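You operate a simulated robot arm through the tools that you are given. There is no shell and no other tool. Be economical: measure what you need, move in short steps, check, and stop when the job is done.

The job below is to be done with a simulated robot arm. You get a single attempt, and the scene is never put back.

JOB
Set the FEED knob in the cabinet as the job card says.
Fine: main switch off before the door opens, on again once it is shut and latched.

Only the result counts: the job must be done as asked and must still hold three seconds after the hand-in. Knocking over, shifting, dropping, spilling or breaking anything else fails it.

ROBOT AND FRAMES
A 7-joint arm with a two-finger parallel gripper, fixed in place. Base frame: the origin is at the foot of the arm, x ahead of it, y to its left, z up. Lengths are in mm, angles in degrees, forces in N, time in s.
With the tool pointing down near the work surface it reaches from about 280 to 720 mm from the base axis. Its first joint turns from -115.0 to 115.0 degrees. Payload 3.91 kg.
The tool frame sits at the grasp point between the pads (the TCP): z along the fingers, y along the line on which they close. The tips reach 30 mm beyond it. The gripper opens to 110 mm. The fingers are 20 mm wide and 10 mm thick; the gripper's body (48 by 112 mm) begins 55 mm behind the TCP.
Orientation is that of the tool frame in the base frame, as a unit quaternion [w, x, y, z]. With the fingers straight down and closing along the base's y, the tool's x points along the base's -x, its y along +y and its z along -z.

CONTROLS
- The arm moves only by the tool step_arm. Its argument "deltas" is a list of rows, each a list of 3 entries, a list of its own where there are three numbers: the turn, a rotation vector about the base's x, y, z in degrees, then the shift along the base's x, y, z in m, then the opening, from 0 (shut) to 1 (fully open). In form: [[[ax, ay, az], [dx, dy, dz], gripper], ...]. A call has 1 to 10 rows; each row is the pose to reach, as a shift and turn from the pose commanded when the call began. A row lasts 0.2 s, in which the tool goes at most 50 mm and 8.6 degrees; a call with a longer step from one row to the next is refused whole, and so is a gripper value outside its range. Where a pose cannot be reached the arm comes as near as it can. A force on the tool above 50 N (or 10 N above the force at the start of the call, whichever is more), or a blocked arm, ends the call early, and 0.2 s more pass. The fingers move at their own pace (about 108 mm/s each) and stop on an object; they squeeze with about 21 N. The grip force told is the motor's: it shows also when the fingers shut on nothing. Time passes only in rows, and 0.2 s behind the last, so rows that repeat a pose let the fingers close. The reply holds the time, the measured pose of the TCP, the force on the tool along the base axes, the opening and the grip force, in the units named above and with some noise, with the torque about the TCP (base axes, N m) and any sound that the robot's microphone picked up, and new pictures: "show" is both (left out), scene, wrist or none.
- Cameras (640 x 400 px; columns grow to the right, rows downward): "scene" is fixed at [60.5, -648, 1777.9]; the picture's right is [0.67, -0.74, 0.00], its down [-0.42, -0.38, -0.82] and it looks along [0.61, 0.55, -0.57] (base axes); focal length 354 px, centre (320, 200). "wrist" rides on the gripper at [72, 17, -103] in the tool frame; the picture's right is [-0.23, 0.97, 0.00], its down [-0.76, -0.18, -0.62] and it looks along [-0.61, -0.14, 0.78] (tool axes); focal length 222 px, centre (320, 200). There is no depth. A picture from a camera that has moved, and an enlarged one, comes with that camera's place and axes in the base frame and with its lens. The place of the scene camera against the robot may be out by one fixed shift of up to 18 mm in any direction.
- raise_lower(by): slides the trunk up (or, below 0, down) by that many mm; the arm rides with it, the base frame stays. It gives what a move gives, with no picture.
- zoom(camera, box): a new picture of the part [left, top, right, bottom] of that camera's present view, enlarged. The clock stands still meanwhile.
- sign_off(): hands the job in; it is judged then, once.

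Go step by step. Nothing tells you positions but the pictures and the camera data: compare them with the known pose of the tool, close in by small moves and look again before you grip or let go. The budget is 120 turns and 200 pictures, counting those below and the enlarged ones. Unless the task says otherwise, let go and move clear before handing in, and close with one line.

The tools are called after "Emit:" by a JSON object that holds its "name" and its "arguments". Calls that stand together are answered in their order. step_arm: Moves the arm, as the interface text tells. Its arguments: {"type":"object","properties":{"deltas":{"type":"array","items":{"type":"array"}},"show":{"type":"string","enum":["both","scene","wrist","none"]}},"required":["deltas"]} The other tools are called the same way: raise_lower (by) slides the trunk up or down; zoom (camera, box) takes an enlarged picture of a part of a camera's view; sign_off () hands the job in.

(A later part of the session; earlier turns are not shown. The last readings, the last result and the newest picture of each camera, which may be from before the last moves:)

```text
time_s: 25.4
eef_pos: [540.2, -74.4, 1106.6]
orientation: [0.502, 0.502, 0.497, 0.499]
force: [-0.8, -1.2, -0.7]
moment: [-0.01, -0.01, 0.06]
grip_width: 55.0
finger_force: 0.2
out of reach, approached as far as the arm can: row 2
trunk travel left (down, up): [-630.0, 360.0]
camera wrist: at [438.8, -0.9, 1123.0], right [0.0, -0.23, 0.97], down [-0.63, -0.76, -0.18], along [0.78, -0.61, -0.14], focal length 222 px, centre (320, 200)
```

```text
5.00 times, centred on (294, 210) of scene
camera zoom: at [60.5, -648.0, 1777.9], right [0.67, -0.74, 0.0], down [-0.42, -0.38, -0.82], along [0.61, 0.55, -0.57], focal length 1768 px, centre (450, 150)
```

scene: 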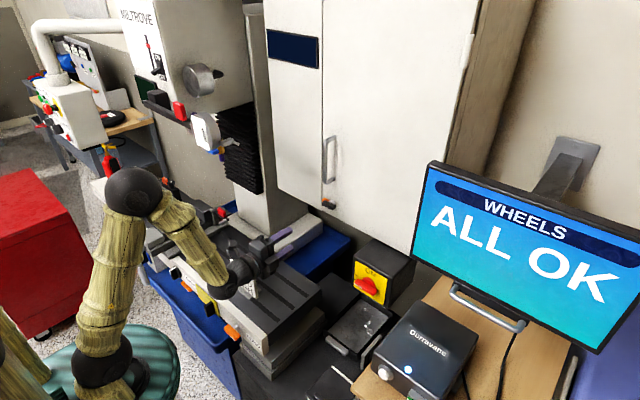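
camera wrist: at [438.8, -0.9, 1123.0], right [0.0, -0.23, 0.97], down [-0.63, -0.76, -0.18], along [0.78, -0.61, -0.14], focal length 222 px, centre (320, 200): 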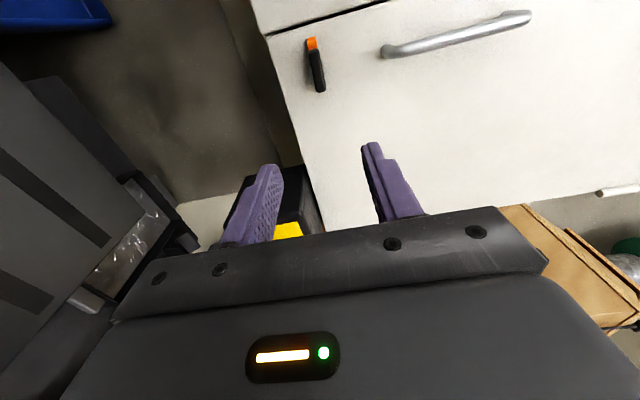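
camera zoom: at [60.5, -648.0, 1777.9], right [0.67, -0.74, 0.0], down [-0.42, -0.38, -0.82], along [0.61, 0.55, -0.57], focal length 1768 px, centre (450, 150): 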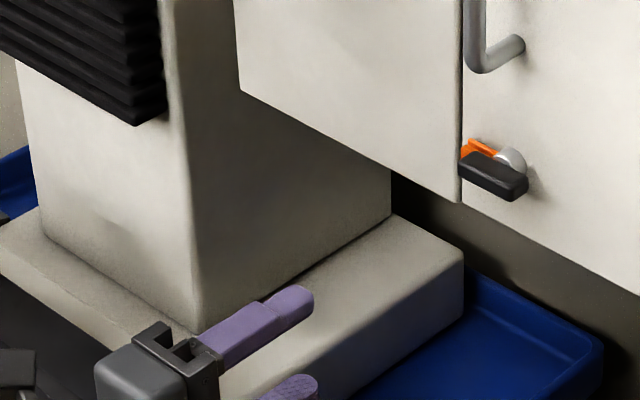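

The arm hit a limit moving left while folded. I'll try extending forward first, then shifting left.

Emit:
{"name": "step_arm", "arguments": {"deltas": [[[0, 0, 0], [0.04, 0, 0], 0.5], [[0, 0, 0], [0.08, 0, 0], 0.5], [[0, 0, 0], [0.11, 0.01, 0], 0.5], [[0, 0, 0], [0.11, 0.028, 0], 0.5]]}}

Emit:
{"name": "zoom", "arguments": {"camera": "scene", "box": [70, 150, 358, 330]}}

```text
time_s: 26.4
eef_pos: [629.5, -45.5, 1140.5]
orientation: [0.502, 0.501, 0.497, 0.5]
force: [-0.8, -1.4, 0.6]
moment: [-0.02, 0.04, 0.1]
grip_width: 55.2
finger_force: 0.2
out of reach, approached as far as the arm can: row 2, 3, 4
trunk travel left (down, up): [-630.0, 360.0]
camera wrist: at [527.7, 27.9, 1157.0], right [0.0, -0.23, 0.97], down [-0.63, -0.76, -0.18], along [0.78, -0.61, -0.14], focal length 222 px, centre (320, 200)
```

scene: 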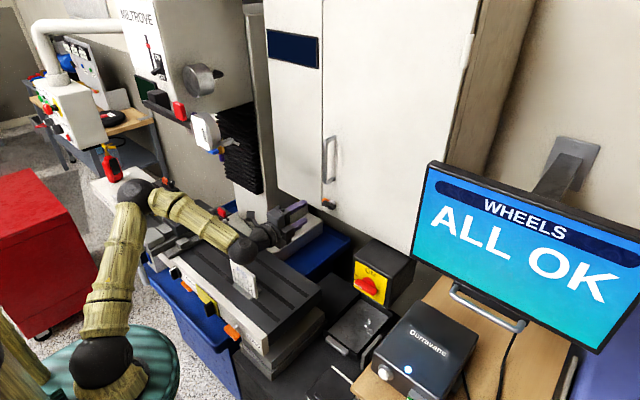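
wrist: 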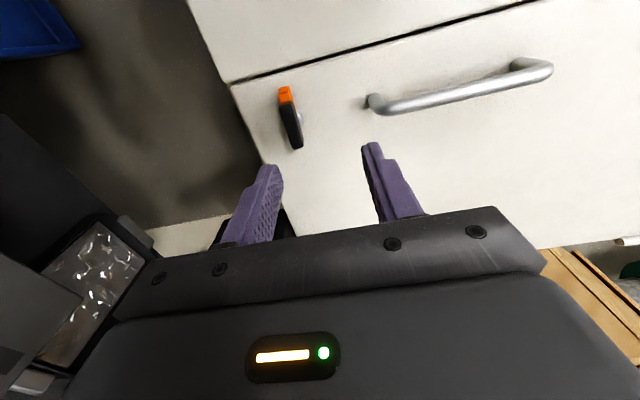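

```text
2.22 times, centred on (214, 240) of scene
camera zoom: at [60.5, -648.0, 1777.9], right [0.67, -0.74, 0.0], down [-0.42, -0.38, -0.82], along [0.61, 0.55, -0.57], focal length 786 px, centre (556, 111)
```

zoom: 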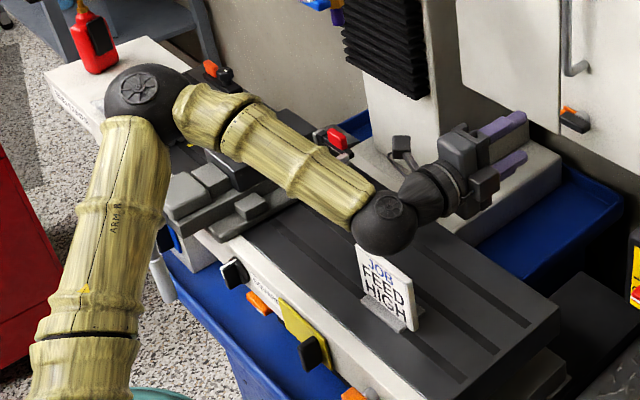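

The wrist seems limited when it is low relative to the shoulder. I'll raise the arm 120 mm and then lower the trunk by the same amount to change the posture.

Emit:
{"name": "step_arm", "arguments": {"deltas": [[[0, 0, 0], [0, 0, 0.04], 0.5], [[0, 0, 0], [0, 0, 0.08], 0.5], [[0, 0, 0], [0, 0, 0.12], 0.5]], "show": "none"}}

Emit:
{"name": "raise_lower", "arguments": {"by": -120}}

Emit:
{"name": "step_arm", "arguments": {"deltas": [[[0, 0, 0], [0.0, 0, -0.02], 0.5]]}}

```text
time_s: 27.2
eef_pos: [632.1, -44.0, 1260.0]
orientation: [0.503, 0.501, 0.497, 0.499]
force: [0.3, 0.0, -0.2]
moment: [0.02, 0.0, -0.01]
grip_width: 55.3
finger_force: 0.0
trunk travel left (down, up): [-630.0, 360.0]
```

```text
time_s: 28.7
eef_pos: [632.4, -43.0, 1139.6]
orientation: [0.502, 0.502, 0.498, 0.499]
force: [0.1, -0.2, 0.1]
moment: [0.01, -0.01, 0.02]
grip_width: 54.9
finger_force: 0.1
trunk travel left (down, up): [-510.0, 480.0]
```

```text
time_s: 29.1
eef_pos: [633.5, -42.2, 1118.5]
orientation: [0.502, 0.502, 0.498, 0.499]
force: [-0.4, 0.5, -0.3]
moment: [-0.01, 0.0, 0.02]
grip_width: 55.0
finger_force: 0.1
trunk travel left (down, up): [-510.0, 480.0]
camera wrist: at [531.1, 31.3, 1135.3], right [0.0, -0.23, 0.97], down [-0.63, -0.76, -0.18], along [0.78, -0.61, -0.14], focal length 222 px, centre (320, 200)
```

scene: 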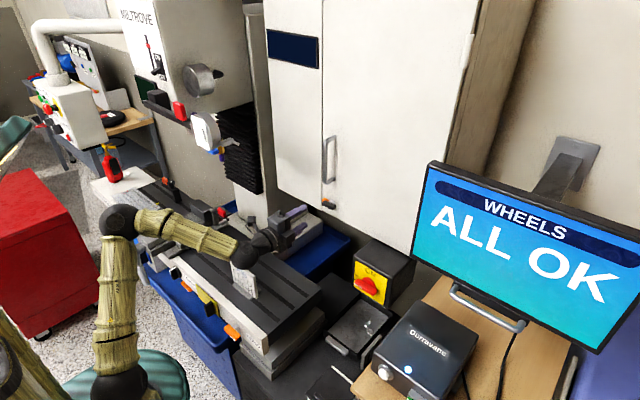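
wrist: 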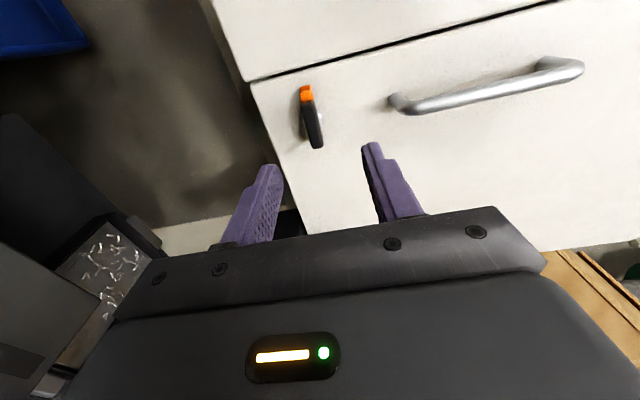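

That works: the latch lever is near (749,-45,1110). I'll move in with it between the fingers.

Emit:
{"name": "step_arm", "arguments": {"deltas": [[[0, 0, 0], [0.03, -0.002, -0.008], 0.5], [[0, 0, 0], [0.06, -0.003, -0.008], 0.5], [[0, 0, 0], [0.08, -0.003, -0.008], 0.5]]}}

Emit:
{"name": "zoom", "arguments": {"camera": "wrist", "box": [200, 80, 440, 230]}}

Emit:
{"name": "zoom", "arguments": {"camera": "scene", "box": [260, 160, 388, 240]}}

```text
time_s: 29.9
eef_pos: [713.7, -45.2, 1109.4]
orientation: [0.502, 0.501, 0.498, 0.499]
force: [0.0, 0.7, 0.4]
moment: [-0.01, 0.01, -0.05]
grip_width: 55.2
finger_force: 0.1
trunk travel left (down, up): [-510.0, 480.0]
camera wrist: at [611.4, 28.2, 1126.6], right [0.0, -0.23, 0.97], down [-0.63, -0.76, -0.18], along [0.78, -0.61, -0.14], focal length 222 px, centre (320, 200)
```

scene: 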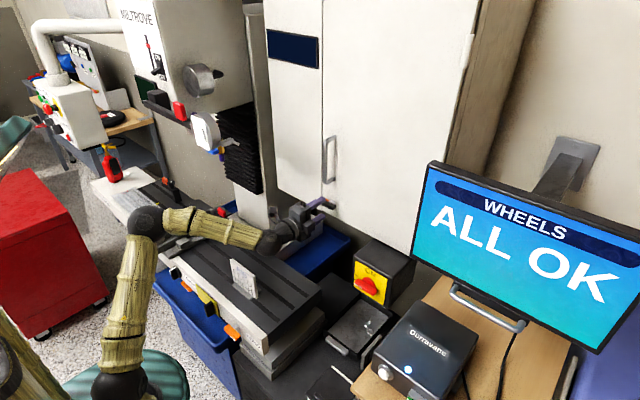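
wrist: 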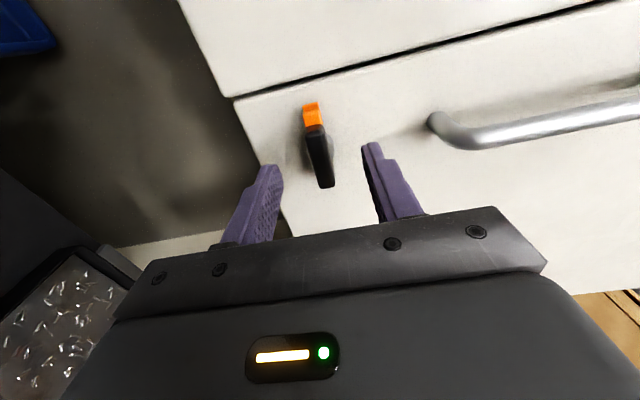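

```text
2.67 times, centred on (320, 155) of wrist
camera zoom: at [611.4, 28.2, 1126.6], right [0.0, -0.23, 0.97], down [-0.63, -0.76, -0.18], along [0.78, -0.61, -0.14], focal length 592 px, centre (320, 320)
```

zoom: 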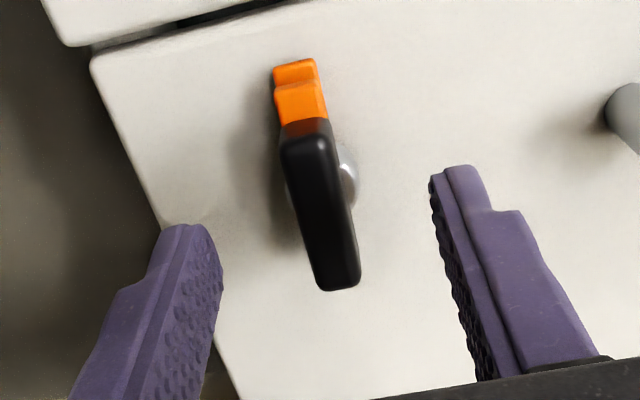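

```text
5.00 times, centred on (324, 200) of scene
camera zoom: at [60.5, -648.0, 1777.9], right [0.67, -0.74, 0.0], down [-0.42, -0.38, -0.82], along [0.61, 0.55, -0.57], focal length 1768 px, centre (300, 200)
```

zoom: 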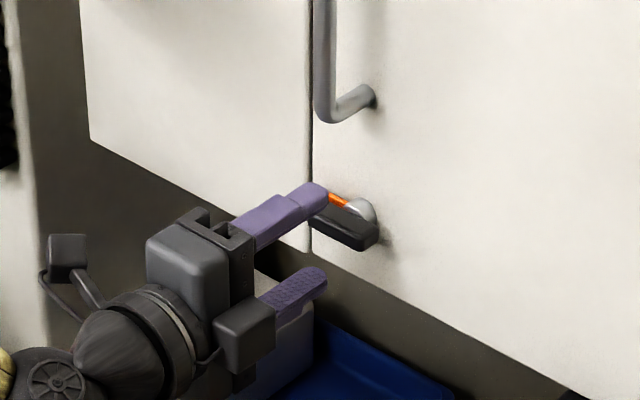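

Emit:
{"name": "zoom", "arguments": {"camera": "wrist", "box": [280, 90, 360, 140]}}

Emit:
{"name": "zoom", "arguments": {"camera": "wrist", "box": [280, 140, 360, 190]}}

Emit:
{"name": "zoom", "arguments": {"camera": "scene", "box": [314, 190, 346, 210]}}

```text
8.00 times, centred on (320, 115) of wrist
camera zoom: at [611.4, 28.2, 1126.6], right [0.0, -0.23, 0.97], down [-0.63, -0.76, -0.18], along [0.78, -0.61, -0.14], focal length 1777 px, centre (320, 880)
```

zoom: 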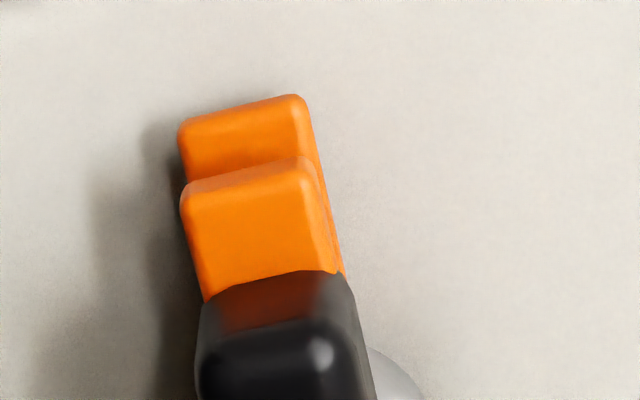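

```text
8.00 times, centred on (320, 165) of wrist
camera zoom: at [611.4, 28.2, 1126.6], right [0.0, -0.23, 0.97], down [-0.63, -0.76, -0.18], along [0.78, -0.61, -0.14], focal length 1777 px, centre (320, 480)
```

zoom: 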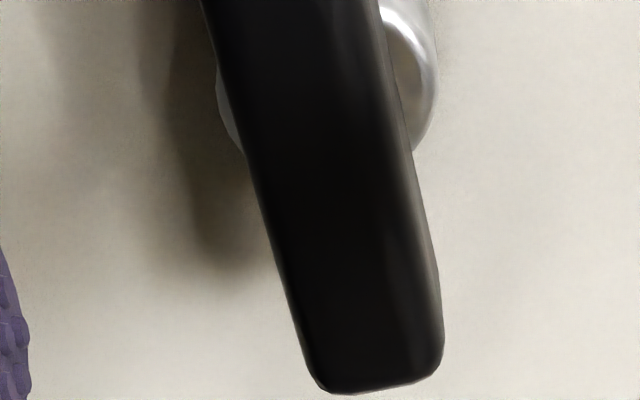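

```text
16.00 times, centred on (330, 200) of scene
camera zoom: at [60.5, -648.0, 1777.9], right [0.67, -0.74, 0.0], down [-0.42, -0.38, -0.82], along [0.61, 0.55, -0.57], focal length 5657 px, centre (160, 200)
```

zoom: 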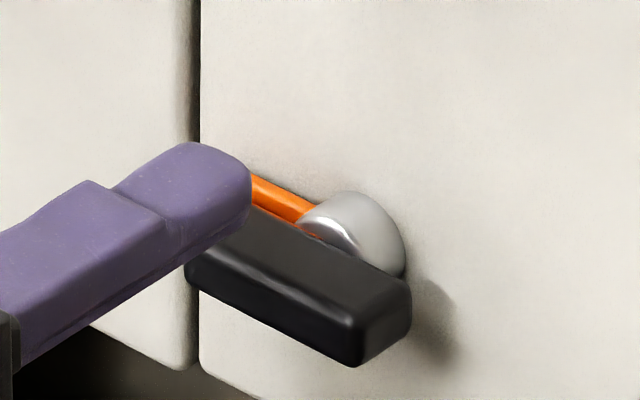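

The lever spans y -67 to -23, with its pivot near y=-47, z=1111. I'll advance 14 mm and close.

Emit:
{"name": "step_arm", "arguments": {"deltas": [[[0, 0, 0], [0.007, -0.002, 0.001], 0.5], [[0, 0, 0], [0.014, -0.002, 0.002], 0.5], [[0, 0, 0], [0.014, -0.002, 0.002], 0.3], [[0, 0, 0], [0.014, -0.002, 0.002], 0.1], [[0, 0, 0], [0.014, -0.002, 0.002], 0], [[0, 0, 0], [0.014, -0.002, 0.002], 0]]}}

Emit:
{"name": "zoom", "arguments": {"camera": "wrist", "box": [240, 80, 400, 180]}}

Emit:
{"name": "zoom", "arguments": {"camera": "scene", "box": [298, 180, 362, 220]}}

```text
time_s: 31.3
eef_pos: [726.7, -47.0, 1109.7]
orientation: [0.502, 0.502, 0.498, 0.498]
force: [-7.9, 0.1, -17.0]
moment: [0.08, 0.43, -0.09]
grip_width: 13.6
finger_force: 45.4
trunk travel left (down, up): [-510.0, 480.0]
camera wrist: at [625.5, 26.5, 1127.0], right [0.0, -0.23, 0.97], down [-0.63, -0.76, -0.18], along [0.78, -0.61, -0.14], focal length 222 px, centre (320, 200)
```

scene: 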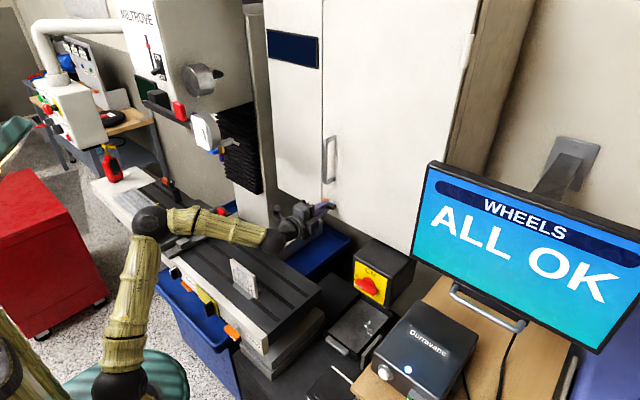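
wrist: 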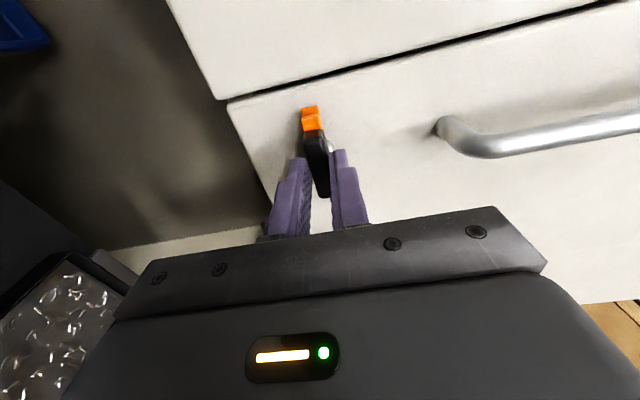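

```text
4.00 times, centred on (320, 130) of wrist
camera zoom: at [625.5, 26.5, 1127.0], right [0.0, -0.23, 0.97], down [-0.63, -0.76, -0.18], along [0.78, -0.61, -0.14], focal length 888 px, centre (320, 480)
```

zoom: 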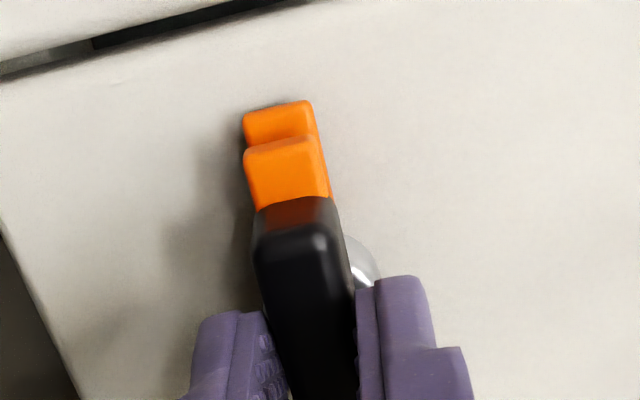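

```text
10.00 times, centred on (330, 200) of scene
camera zoom: at [60.5, -648.0, 1777.9], right [0.67, -0.74, 0.0], down [-0.42, -0.38, -0.82], along [0.61, 0.55, -0.57], focal length 3536 px, centre (220, 200)
```

zoom: 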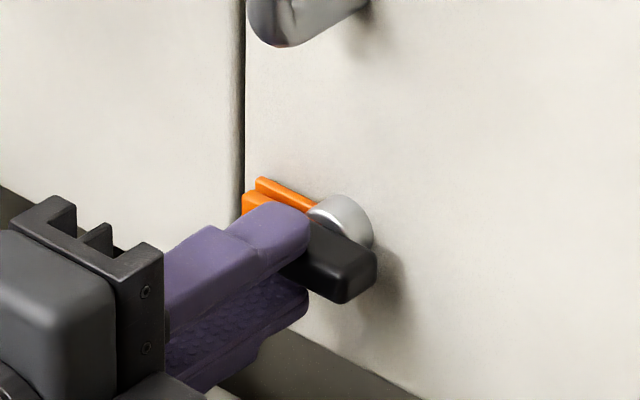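

The lever is gripped. I'll test a small turn that sends the orange end up.

Emit:
{"name": "step_arm", "arguments": {"deltas": [[[6, 0, 0], [0, 0, -0.002], 0], [[12, 0, 0], [0, 0, -0.002], 0], [[18, 0, 0], [0, 0, -0.002], 0]], "show": "wrist"}}

Emit:
{"name": "zoom", "arguments": {"camera": "scene", "box": [298, 180, 362, 220]}}

```text
time_s: 32.1
eef_pos: [728.8, -49.7, 1110.7]
orientation: [0.418, 0.574, 0.413, 0.57]
force: [-2.8, -5.4, -11.8]
moment: [-1.68, 0.29, 0.12]
grip_width: 20.7
finger_force: 45.3
trunk travel left (down, up): [-510.0, 480.0]
camera wrist: at [625.6, 15.8, 1148.6], right [0.0, -0.52, 0.86], down [-0.63, -0.66, -0.4], along [0.78, -0.54, -0.32], focal length 222 px, centre (320, 200)
```

wrist: 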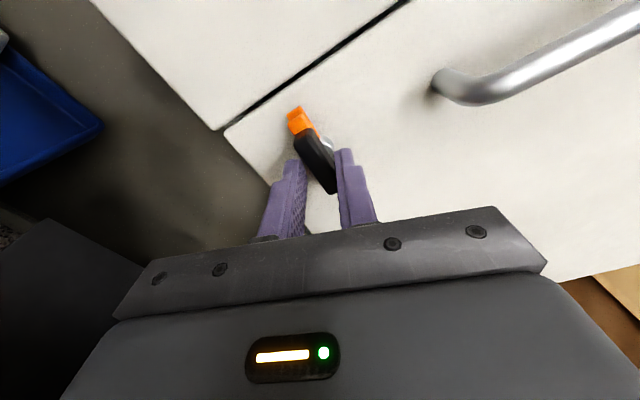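

```text
10.00 times, centred on (330, 200) of scene
camera zoom: at [60.5, -648.0, 1777.9], right [0.67, -0.74, 0.0], down [-0.42, -0.38, -0.82], along [0.61, 0.55, -0.57], focal length 3536 px, centre (220, 200)
```

zoom: 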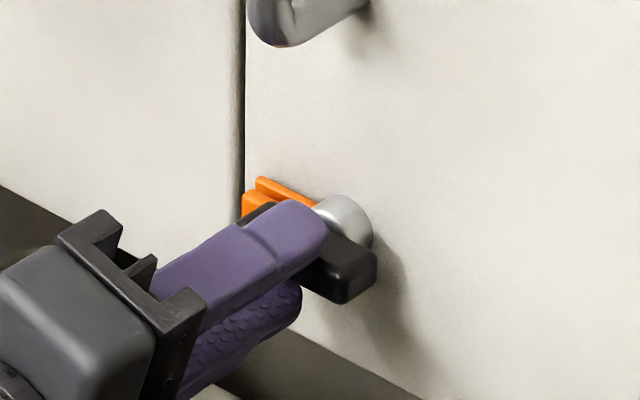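

The lever did not move that way. I'll go back to neutral and test the other direction.

Emit:
{"name": "step_arm", "arguments": {"deltas": [[[-6, 0, 0], [0, 0, 0], 0], [[-12, 0, 0], [0, 0, 0], 0], [[-18, 0, 0], [0, 0, 0], 0], [[-24, 0, 0], [0, 0, 0], 0], [[-30, 0, 0], [0, 0, 0], 0], [[-36, 0, 0], [0, 0, 0], 0]], "show": "wrist"}}

Emit:
{"name": "zoom", "arguments": {"camera": "scene", "box": [298, 180, 362, 220]}}

```text
time_s: 33.5
eef_pos: [726.7, -47.3, 1108.2]
orientation: [0.575, 0.417, 0.57, 0.413]
force: [-7.9, 1.2, -18.9]
moment: [0.07, 0.41, -0.18]
grip_width: 13.6
finger_force: 44.6
trunk travel left (down, up): [-510.0, 480.0]
camera wrist: at [625.4, 28.1, 1102.2], right [0.0, 0.09, 1.0], down [-0.63, -0.78, 0.07], along [0.78, -0.63, 0.06], focal length 222 px, centre (320, 200)
```

wrist: 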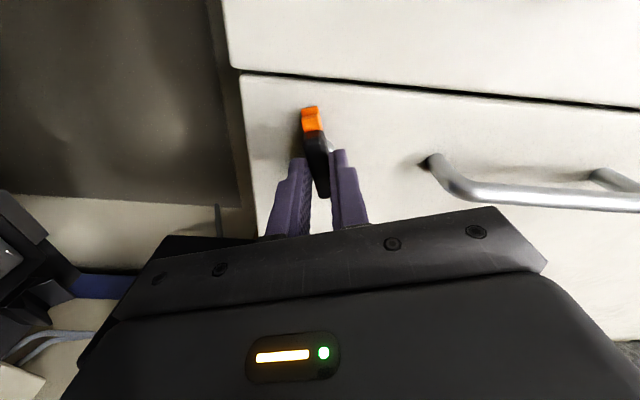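

```text
10.00 times, centred on (330, 200) of scene
camera zoom: at [60.5, -648.0, 1777.9], right [0.67, -0.74, 0.0], down [-0.42, -0.38, -0.82], along [0.61, 0.55, -0.57], focal length 3536 px, centre (220, 200)
```

zoom: 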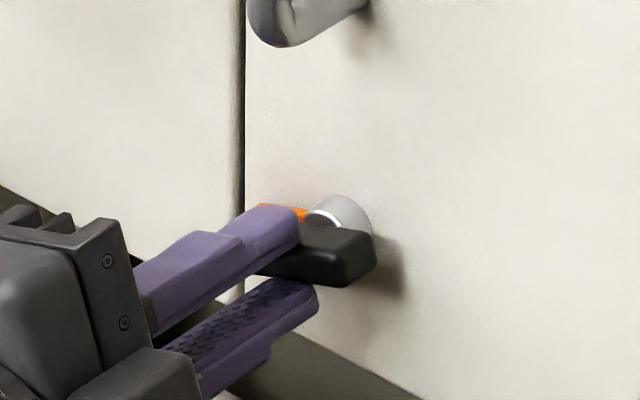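

It turns this way freely, with the orange end going down. I'll continue to 90°.

Emit:
{"name": "step_arm", "arguments": {"deltas": [[[-8, 0, 0], [0, 0, 0], 0], [[-16, 0, 0], [0, 0, 0], 0], [[-24, 0, 0], [0, 0, 0], 0], [[-32, 0, 0], [0, 0, 0], 0], [[-40, 0, 0], [0, 0, 0], 0], [[-48, 0, 0], [0, 0, 0], 0], [[-56, 0, 0], [0, 0, 0], 0], [[-64, 0, 0], [0, 0, 0], 0], [[-72, 0, 0], [0, 0, 0], 0]], "show": "wrist"}}

Emit:
{"name": "zoom", "arguments": {"camera": "scene", "box": [298, 180, 362, 220]}}

```text
time_s: 35.5
eef_pos: [726.4, -50.8, 1107.5]
orientation: [0.707, -0.001, 0.707, -0.001]
force: [-14.8, -7.3, -34.3]
moment: [0.12, 0.94, -0.21]
grip_width: 13.6
finger_force: 45.1
trunk travel left (down, up): [-510.0, 480.0]
camera wrist: at [625.3, -32.8, 1034.8], right [0.0, 0.97, 0.23], down [-0.62, -0.18, 0.76], along [0.78, -0.14, 0.61], focal length 222 px, centre (320, 200)
```

wrist: 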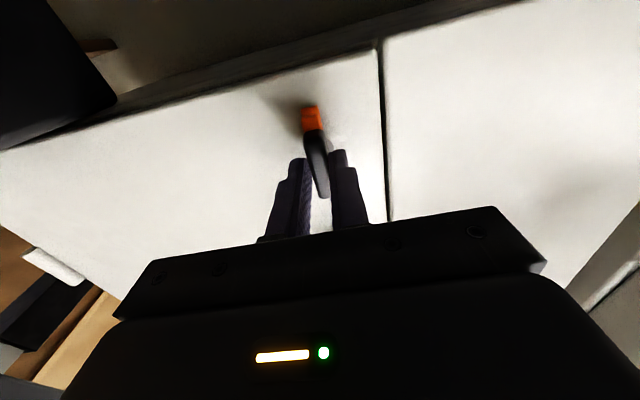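

```text
10.00 times, centred on (330, 200) of scene
camera zoom: at [60.5, -648.0, 1777.9], right [0.67, -0.74, 0.0], down [-0.42, -0.38, -0.82], along [0.61, 0.55, -0.57], focal length 3536 px, centre (220, 200)
```

zoom: 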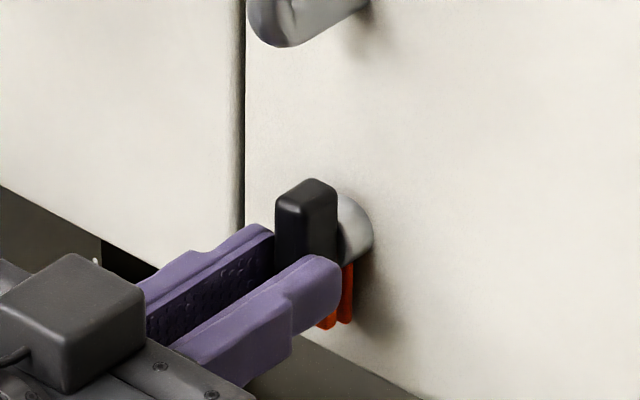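

The latch lever is now vertical. I'll release it, back off, and look at the handle.

Emit:
{"name": "step_arm", "arguments": {"deltas": [[[0, 0, 0], [0, 0.001, 0.001], 0.2], [[0, 0, 0], [0, 0.001, 0.001], 0.4], [[0, 0, 0], [-0.02, 0.001, 0.001], 0.5], [[0, 0, 0], [-0.06, 0, 0.03], 0.5], [[0, 0, 0], [-0.1, 0, 0.06], 0.5], [[0, 0, 0], [-0.12, 0, 0.1], 0.5]]}}

Emit:
{"name": "zoom", "arguments": {"camera": "scene", "box": [260, 120, 420, 220]}}

```text
time_s: 36.9
eef_pos: [606.2, -46.8, 1210.8]
orientation: [0.71, -0.001, 0.705, 0.001]
force: [-0.5, 0.4, 1.5]
moment: [0.0, 0.01, 0.01]
grip_width: 54.8
finger_force: 0.1
trunk travel left (down, up): [-510.0, 480.0]
camera wrist: at [504.1, -31.0, 1138.4], right [0.0, 0.97, 0.23], down [-0.63, -0.18, 0.76], along [0.78, -0.14, 0.61], focal length 222 px, centre (320, 200)
```

scene: 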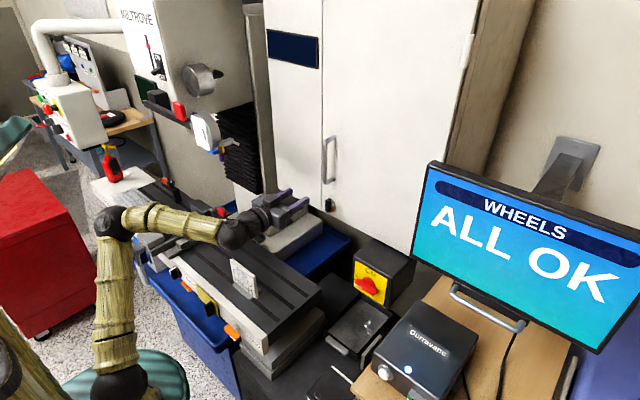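
wrist: 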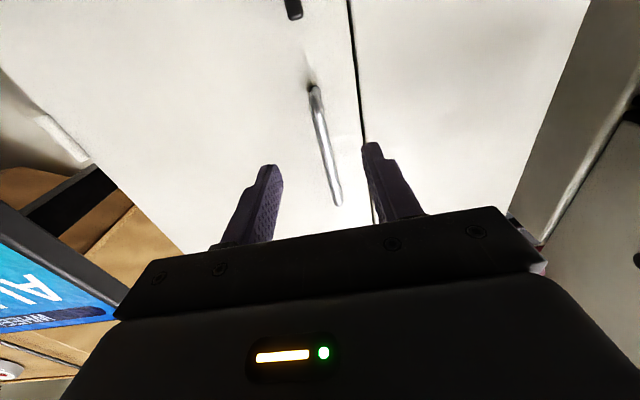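

```text
4.00 times, centred on (340, 170) of scene
camera zoom: at [60.5, -648.0, 1777.9], right [0.67, -0.74, 0.0], down [-0.42, -0.38, -0.82], along [0.61, 0.55, -0.57], focal length 1414 px, centre (240, 320)
```

zoom: 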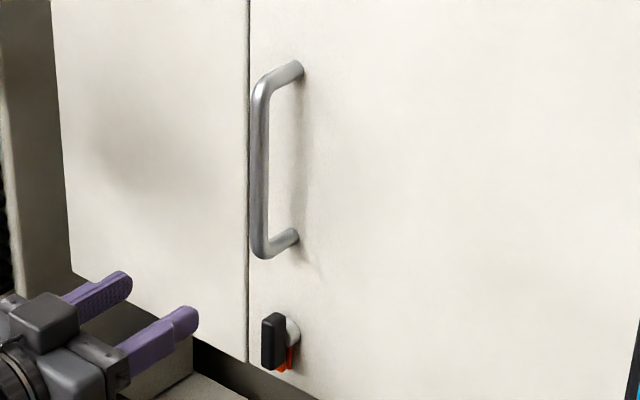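

The handle bar is at about x=745, y=-51, z=1195 to 1340. I'll rise and approach its middle.

Emit:
{"name": "step_arm", "arguments": {"deltas": [[[0, 0, 0], [0, -0.002, 0.025], 0.5], [[0, 0, 0], [0.03, -0.004, 0.05], 0.5], [[0, 0, 0], [0.07, -0.004, 0.05], 0.5], [[0, 0, 0], [0.1, -0.004, 0.05], 0.5]]}}

Emit:
{"name": "zoom", "arguments": {"camera": "scene", "box": [260, 120, 420, 220]}}

```text
time_s: 37.9
eef_pos: [707.9, -51.1, 1261.6]
orientation: [0.71, 0.0, 0.704, 0.001]
force: [-0.1, 0.3, -0.1]
moment: [0.02, -0.02, 0.02]
grip_width: 54.8
finger_force: 0.1
trunk travel left (down, up): [-510.0, 480.0]
camera wrist: at [605.7, -34.1, 1187.6], right [0.0, 0.97, 0.23], down [-0.63, -0.18, 0.76], along [0.78, -0.14, 0.61], focal length 222 px, centre (320, 200)
```

scene: 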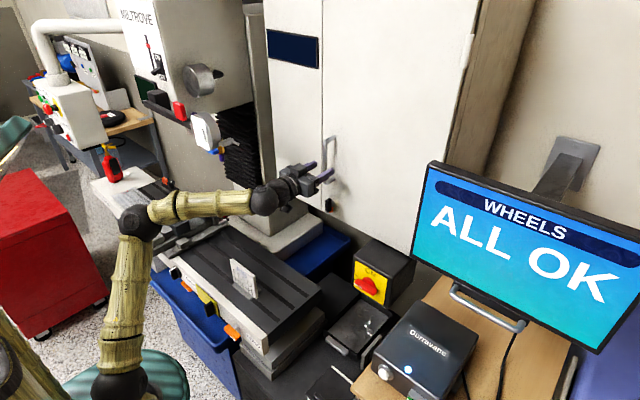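
wrist: 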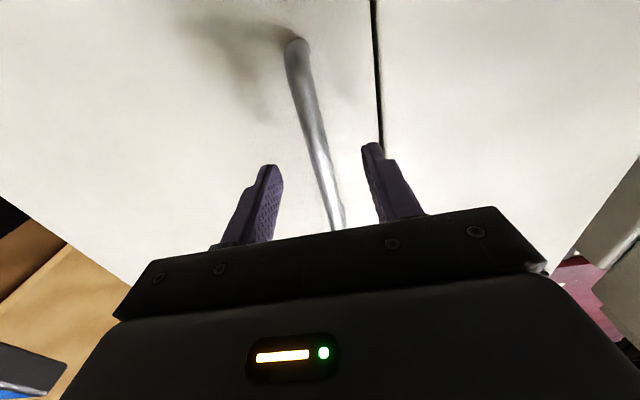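

```text
4.00 times, centred on (340, 170) of scene
camera zoom: at [60.5, -648.0, 1777.9], right [0.67, -0.74, 0.0], down [-0.42, -0.38, -0.82], along [0.61, 0.55, -0.57], focal length 1414 px, centre (240, 320)
```

zoom: 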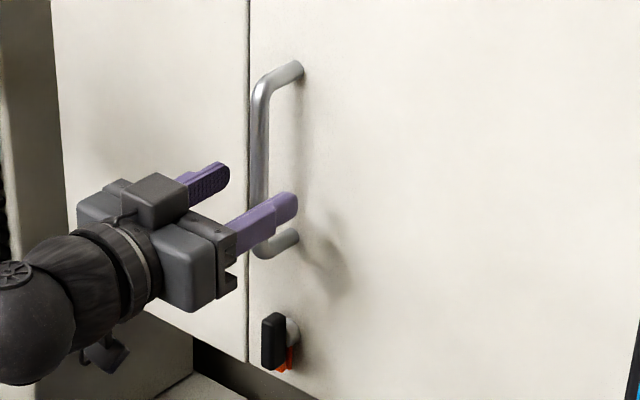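

Emit:
{"name": "step_arm", "arguments": {"deltas": [[[0, 0, 0], [0.01, 0, 0.003], 0.5], [[0, 0, 0], [0.02, 0, 0.003], 0.5], [[0, 0, 0], [0.027, 0, 0.003], 0.5], [[0, 0, 0], [0.027, 0, 0.003], 0.3], [[0, 0, 0], [0.027, 0, 0.003], 0.1], [[0, 0, 0], [0.027, 0, 0.003], 0], [[0, 0, 0], [0.027, 0, 0.003], 0]]}}

Emit:
{"name": "zoom", "arguments": {"camera": "scene", "box": [260, 120, 420, 220]}}

```text
time_s: 39.5
eef_pos: [732.6, -50.4, 1263.7]
orientation: [0.71, -0.002, 0.704, 0.002]
force: [1.3, 4.1, 1.2]
moment: [0.12, 0.2, 0.13]
grip_width: 13.6
finger_force: 45.4
trunk travel left (down, up): [-510.0, 480.0]
camera wrist: at [632.0, -33.3, 1190.7], right [-0.01, 0.97, 0.23], down [-0.63, -0.18, 0.76], along [0.78, -0.14, 0.61], focal length 222 px, centre (320, 200)
```

scene: 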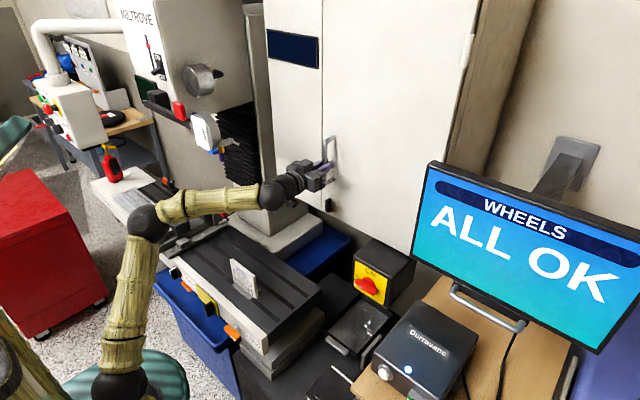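
wrist: 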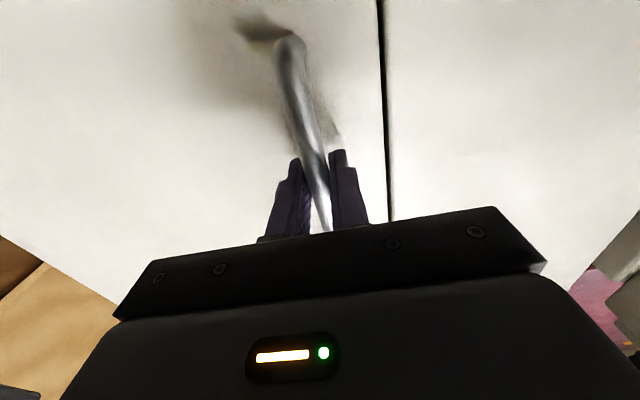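

```text
4.00 times, centred on (340, 170) of scene
camera zoom: at [60.5, -648.0, 1777.9], right [0.67, -0.74, 0.0], down [-0.42, -0.38, -0.82], along [0.61, 0.55, -0.57], focal length 1414 px, centre (240, 320)
```

zoom: 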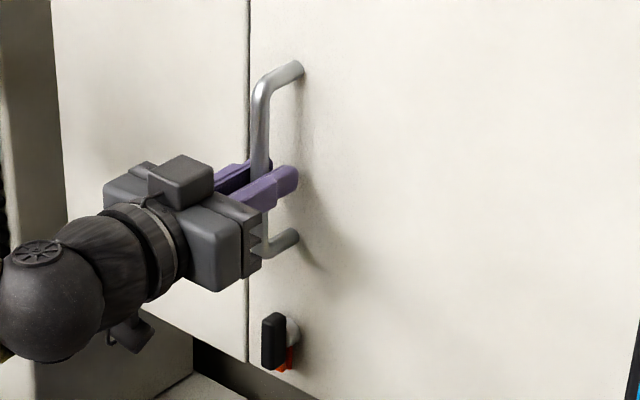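

The handle is gripped. I'll pull along the door arc, with the hinge estimated at (785,-372), starting with 10°.

Emit:
{"name": "step_arm", "arguments": {"deltas": [[[0, 0, 0], [-0.014, -0.002, 0], 0], [[0, 0, 0], [-0.028, -0.005, 0], 0], [[0, 0, 0], [-0.042, -0.009, 0], 0], [[0, 0, 0], [-0.055, -0.0127, 0], 0]], "show": "scene"}}

```text
time_s: 40.5
eef_pos: [677.7, -62.0, 1265.1]
orientation: [0.71, -0.002, 0.704, 0.001]
force: [-4.3, 10.0, 2.2]
moment: [0.14, 0.13, 0.02]
grip_width: 13.6
finger_force: 45.1
trunk travel left (down, up): [-510.0, 480.0]
```

scene: 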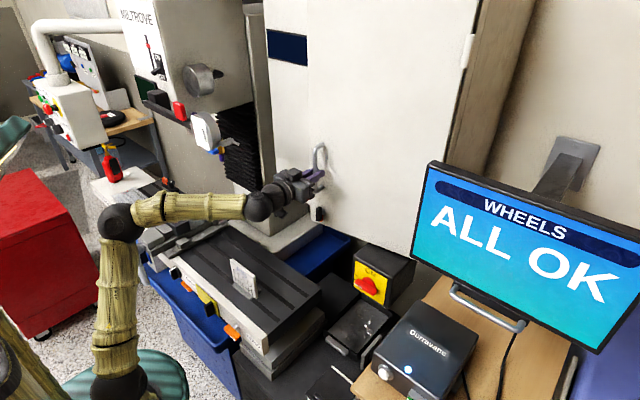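

The door is opening with low forces. I'll continue along the arc.

Emit:
{"name": "step_arm", "arguments": {"deltas": [[[0, 0, 0], [-0.0264, -0.009, 0], 0], [[0, 0, 0], [-0.052, -0.021, 0], 0], [[0, 0, 0], [-0.0763, -0.035, 0], 0], [[0, 0, 0], [-0.0994, -0.0515, 0], 0], [[0, 0, 0], [-0.121, -0.07, 0], 0], [[0, 0, 0], [-0.141, -0.09, 0], 0]], "show": "scene"}}

```text
time_s: 41.9
eef_pos: [533.7, -150.0, 1264.0]
orientation: [0.709, -0.002, 0.705, 0.001]
force: [-26.4, 23.0, -17.8]
moment: [-0.24, 0.11, 0.17]
grip_width: 14.1
finger_force: 45.1
trunk travel left (down, up): [-510.0, 480.0]
```

scene: 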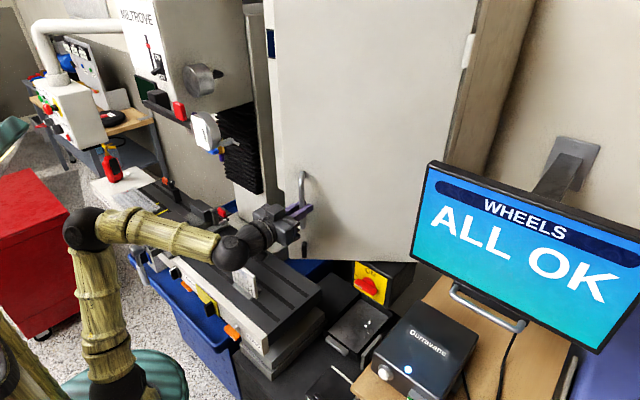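

I've refitted the door arc to a radius of about 333 mm, centred near (774,-381). I'll continue opening.

Emit:
{"name": "step_arm", "arguments": {"deltas": [[[0, 0, 0], [-0.0145, -0.009, 0.002], 0], [[0, 0, 0], [-0.0275, -0.0223, 0.002], 0], [[0, 0, 0], [-0.0475, -0.0508, 0.002], 0], [[0, 0, 0], [-0.0644, -0.0813, 0.002], 0], [[0, 0, 0], [-0.078, -0.1134, 0.002], 0]], "show": "both"}}

```text
time_s: 43.1
eef_pos: [460.1, -270.4, 1265.2]
orientation: [0.71, 0.002, 0.704, -0.001]
force: [6.3, -5.3, -11.4]
moment: [-0.39, -0.33, -0.22]
grip_width: 13.6
finger_force: 45.3
trunk travel left (down, up): [-510.0, 480.0]
camera wrist: at [358.3, -253.4, 1192.3], right [0.0, 0.97, 0.23], down [-0.63, -0.18, 0.76], along [0.78, -0.15, 0.61], focal length 222 px, centre (320, 200)
```

scene: 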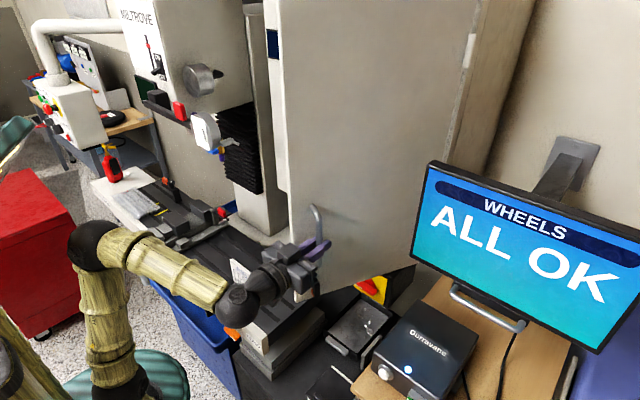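
wrist: 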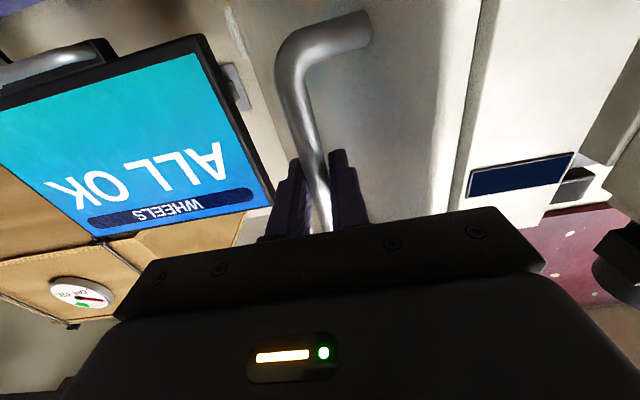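

The door is at about 63° and behaving well. I'll open it a little more, to about 72°, staying clear of the monitor.

Emit:
{"name": "step_arm", "arguments": {"deltas": [[[0, 0, 0], [-0.006, -0.022, 0], 0], [[0, 0, 0], [-0.012, -0.045, 0], 0]], "show": "both"}}

```text
time_s: 43.7
eef_pos: [448.6, -311.7, 1266.8]
orientation: [0.709, -0.002, 0.705, 0.001]
force: [6.5, -1.0, -2.2]
moment: [-0.74, 0.53, -0.01]
grip_width: 13.7
finger_force: 45.3
trunk travel left (down, up): [-510.0, 480.0]
camera wrist: at [346.8, -295.8, 1192.8], right [-0.01, 0.97, 0.23], down [-0.63, -0.18, 0.76], along [0.78, -0.14, 0.61], focal length 222 px, centre (320, 200)
```

scene: 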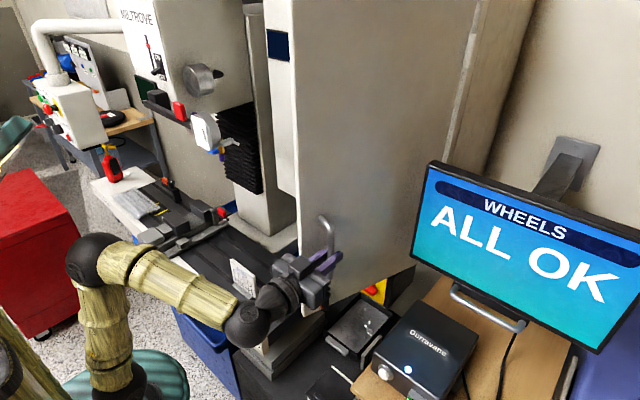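
wrist: 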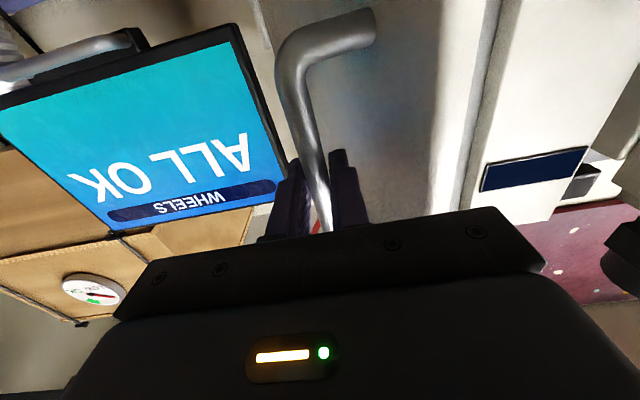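

I'll release the handle and back straight off.

Emit:
{"name": "step_arm", "arguments": {"deltas": [[[0, 0, 0], [0, 0, 0], 0.15], [[0, 0, 0], [0, 0, 0], 0.3], [[0, 0, 0], [-0.02, 0, 0], 0.3], [[0, 0, 0], [-0.05, 0, 0], 0.3], [[0, 0, 0], [-0.07, 0.01, 0], 0.3], [[0, 0, 0], [-0.07, 0.05, 0], 0.3]], "show": "both"}}

```text
time_s: 45.1
eef_pos: [392.4, -259.5, 1254.6]
orientation: [0.696, -0.004, 0.718, 0.002]
force: [-0.1, -0.6, 0.7]
moment: [0.0, -0.05, -0.01]
grip_width: 33.0
finger_force: 0.0
trunk travel left (down, up): [-510.0, 480.0]
camera wrist: at [288.5, -243.3, 1185.3], right [0.0, 0.97, 0.22], down [-0.6, -0.18, 0.78], along [0.8, -0.13, 0.58], focal length 222 px, centre (320, 200)
```

scene: 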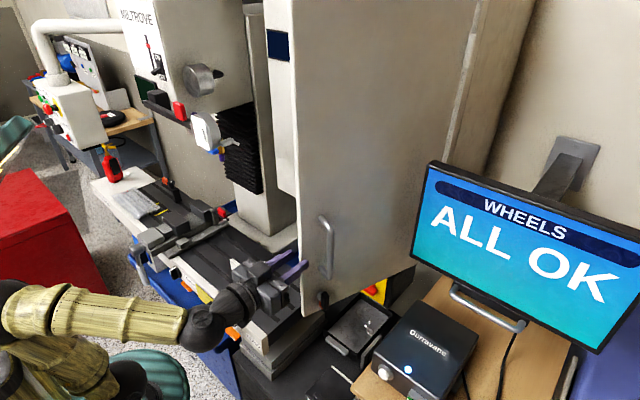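
wrist: 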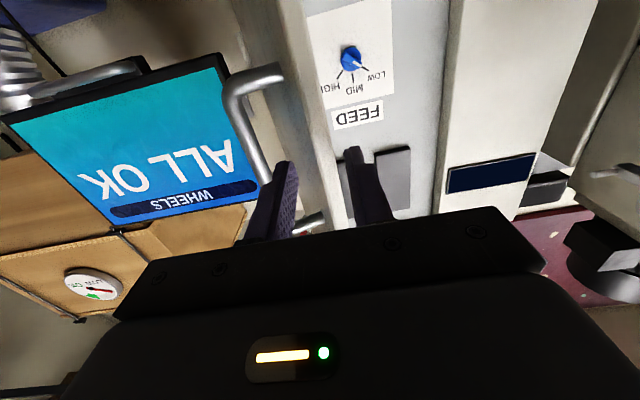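

The FEED knob is visible inside, with positions LOW, MID and HIGH. I'll zoom in on it.

Emit:
{"name": "zoom", "arguments": {"camera": "wrist", "box": [270, 10, 430, 110]}}

Emit:
{"name": "zoom", "arguments": {"camera": "wrist", "box": [310, 30, 390, 80]}}

```text
4.00 times, centred on (350, 60) of wrist
camera zoom: at [288.5, -243.3, 1185.3], right [0.0, 0.97, 0.22], down [-0.6, -0.18, 0.78], along [0.8, -0.13, 0.58], focal length 888 px, centre (200, 760)
```

zoom: 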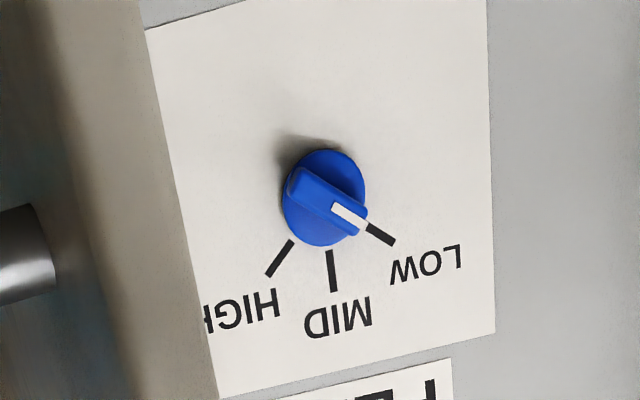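

```text
8.00 times, centred on (350, 55) of wrist
camera zoom: at [288.5, -243.3, 1185.3], right [0.0, 0.97, 0.22], down [-0.6, -0.18, 0.78], along [0.8, -0.13, 0.58], focal length 1777 px, centre (80, 1360)
```

zoom: 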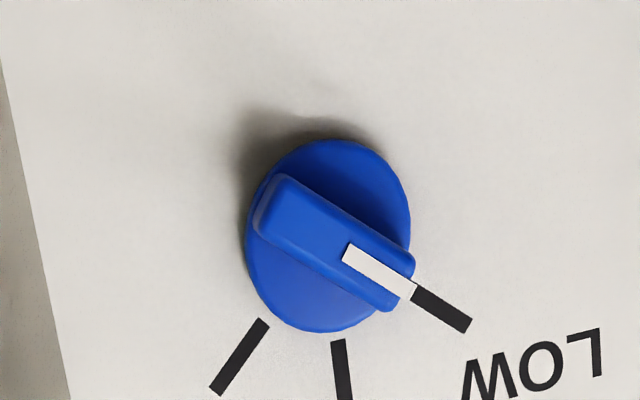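

FEED is at LOW, at the upper left, and HIGH is at the upper right, so it needs about +100° about x. I'll move left and then forward into the opening to get parallax on it.

Emit:
{"name": "step_arm", "arguments": {"deltas": [[[0, 0, 0], [0.01, 0.04, -0.005], 0.3], [[0, 0, 0], [0.02, 0.08, -0.01], 0.3], [[0, 0, 0], [0.04, 0.11, -0.015], 0.3], [[0, 0, 0], [0.08, 0.11, -0.02], 0.3], [[0, 0, 0], [0.12, 0.11, -0.02], 0.3], [[0, 0, 0], [0.16, 0.1, -0.02], 0.3], [[0, 0, 0], [0.2, 0.09, -0.02], 0.3]], "show": "both"}}

Emit:
{"name": "zoom", "arguments": {"camera": "wrist", "box": [240, 0, 400, 100]}}

```text
time_s: 46.7
eef_pos: [579.3, -174.5, 1245.6]
orientation: [0.71, -0.001, 0.704, 0.001]
force: [0.5, 0.4, 0.3]
moment: [-0.02, -0.01, 0.01]
grip_width: 33.0
finger_force: 0.1
out of reach, approached as far as the arm can: row 3
trunk travel left (down, up): [-510.0, 480.0]
camera wrist: at [476.8, -156.2, 1172.5], right [0.0, 0.97, 0.23], down [-0.63, -0.18, 0.76], along [0.78, -0.14, 0.61], focal length 222 px, centre (320, 200)
```

scene: 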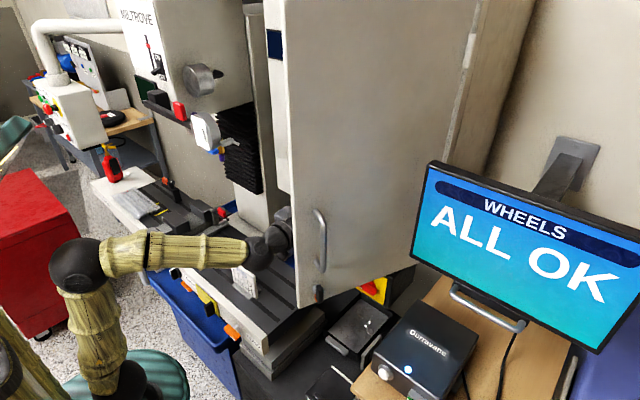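
wrist: 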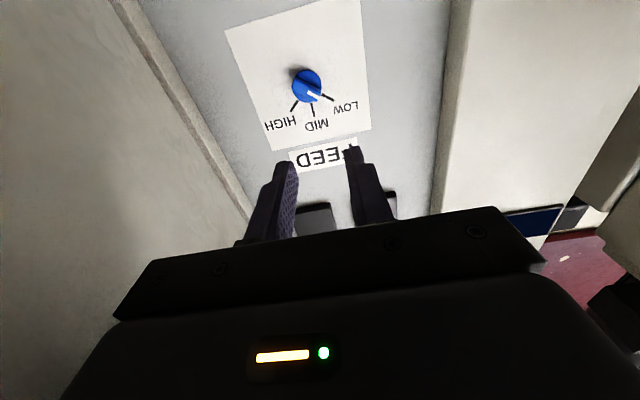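

```text
4.00 times, centred on (320, 50) of wrist
camera zoom: at [476.8, -156.2, 1172.5], right [0.0, 0.97, 0.23], down [-0.63, -0.18, 0.76], along [0.78, -0.14, 0.61], focal length 888 px, centre (320, 800)
```

zoom: 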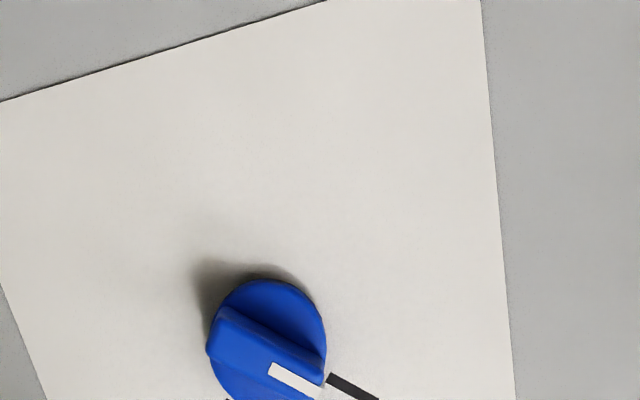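

The knob is at about (818,-189,1237), and LOW and HIGH lie about ±50° from vertical. I'll shift left, roll the tool -50°, then come forward and right.

Emit:
{"name": "step_arm", "arguments": {"deltas": [[[0, 0, 0], [0.02, 0.03, 0], 0.4], [[-8, 0, 0], [0.04, 0.05, 0], 0.5], [[-16, 0, 0], [0.05, 0.05, 0], 0.5], [[-24, 0, 0], [0.06, 0.05, 0], 0.5], [[-32, 0, 0], [0.07, 0.04, 0], 0.5], [[-40, 0, 0], [0.08, 0.03, 0], 0.5], [[-48, 0, 0], [0.1, 0.01, 0], 0.5], [[-50, 0, 0], [0.12, -0.004, -0.002], 0.5], [[-50, 0, 0], [0.14, -0.012, -0.006], 0.5]], "show": "both"}}

Emit:
{"name": "zoom", "arguments": {"camera": "wrist", "box": [200, 60, 440, 210]}}

```text
time_s: 48.7
eef_pos: [718.9, -183.5, 1239.1]
orientation: [0.643, -0.302, 0.639, -0.297]
force: [-0.1, 0.0, 0.2]
moment: [-0.01, 0.0, -0.03]
grip_width: 54.9
finger_force: 0.0
trunk travel left (down, up): [-510.0, 480.0]
camera wrist: at [616.5, -229.0, 1179.7], right [0.0, 0.8, -0.6], down [-0.63, 0.46, 0.62], along [0.78, 0.38, 0.5], focal length 222 px, centre (320, 200)
```

scene: 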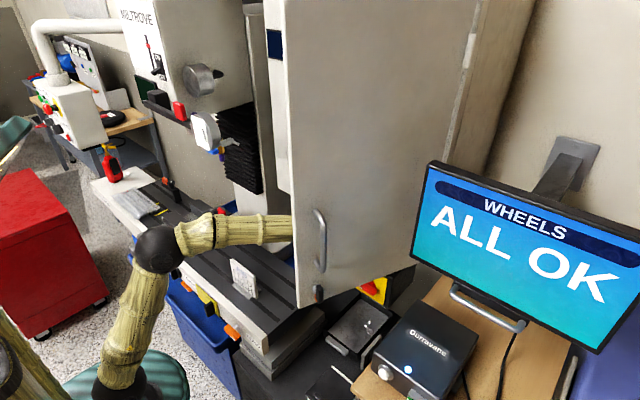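
wrist: 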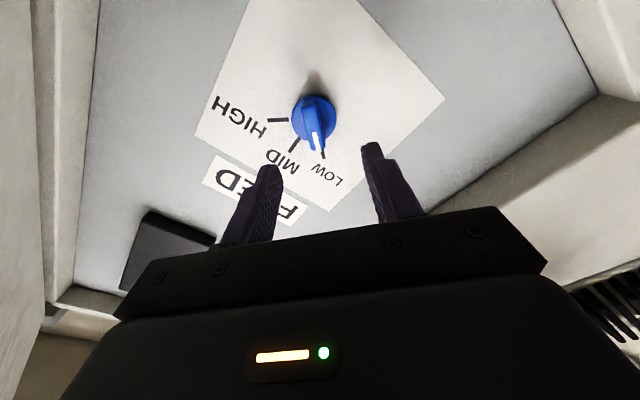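

```text
2.67 times, centred on (320, 135) of wrist
camera zoom: at [616.5, -229.0, 1179.7], right [0.0, 0.8, -0.6], down [-0.63, 0.46, 0.62], along [0.78, 0.38, 0.5], focal length 592 px, centre (320, 373)
```

zoom: 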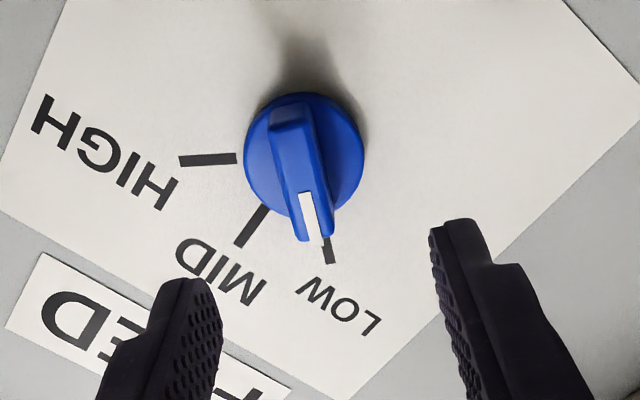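

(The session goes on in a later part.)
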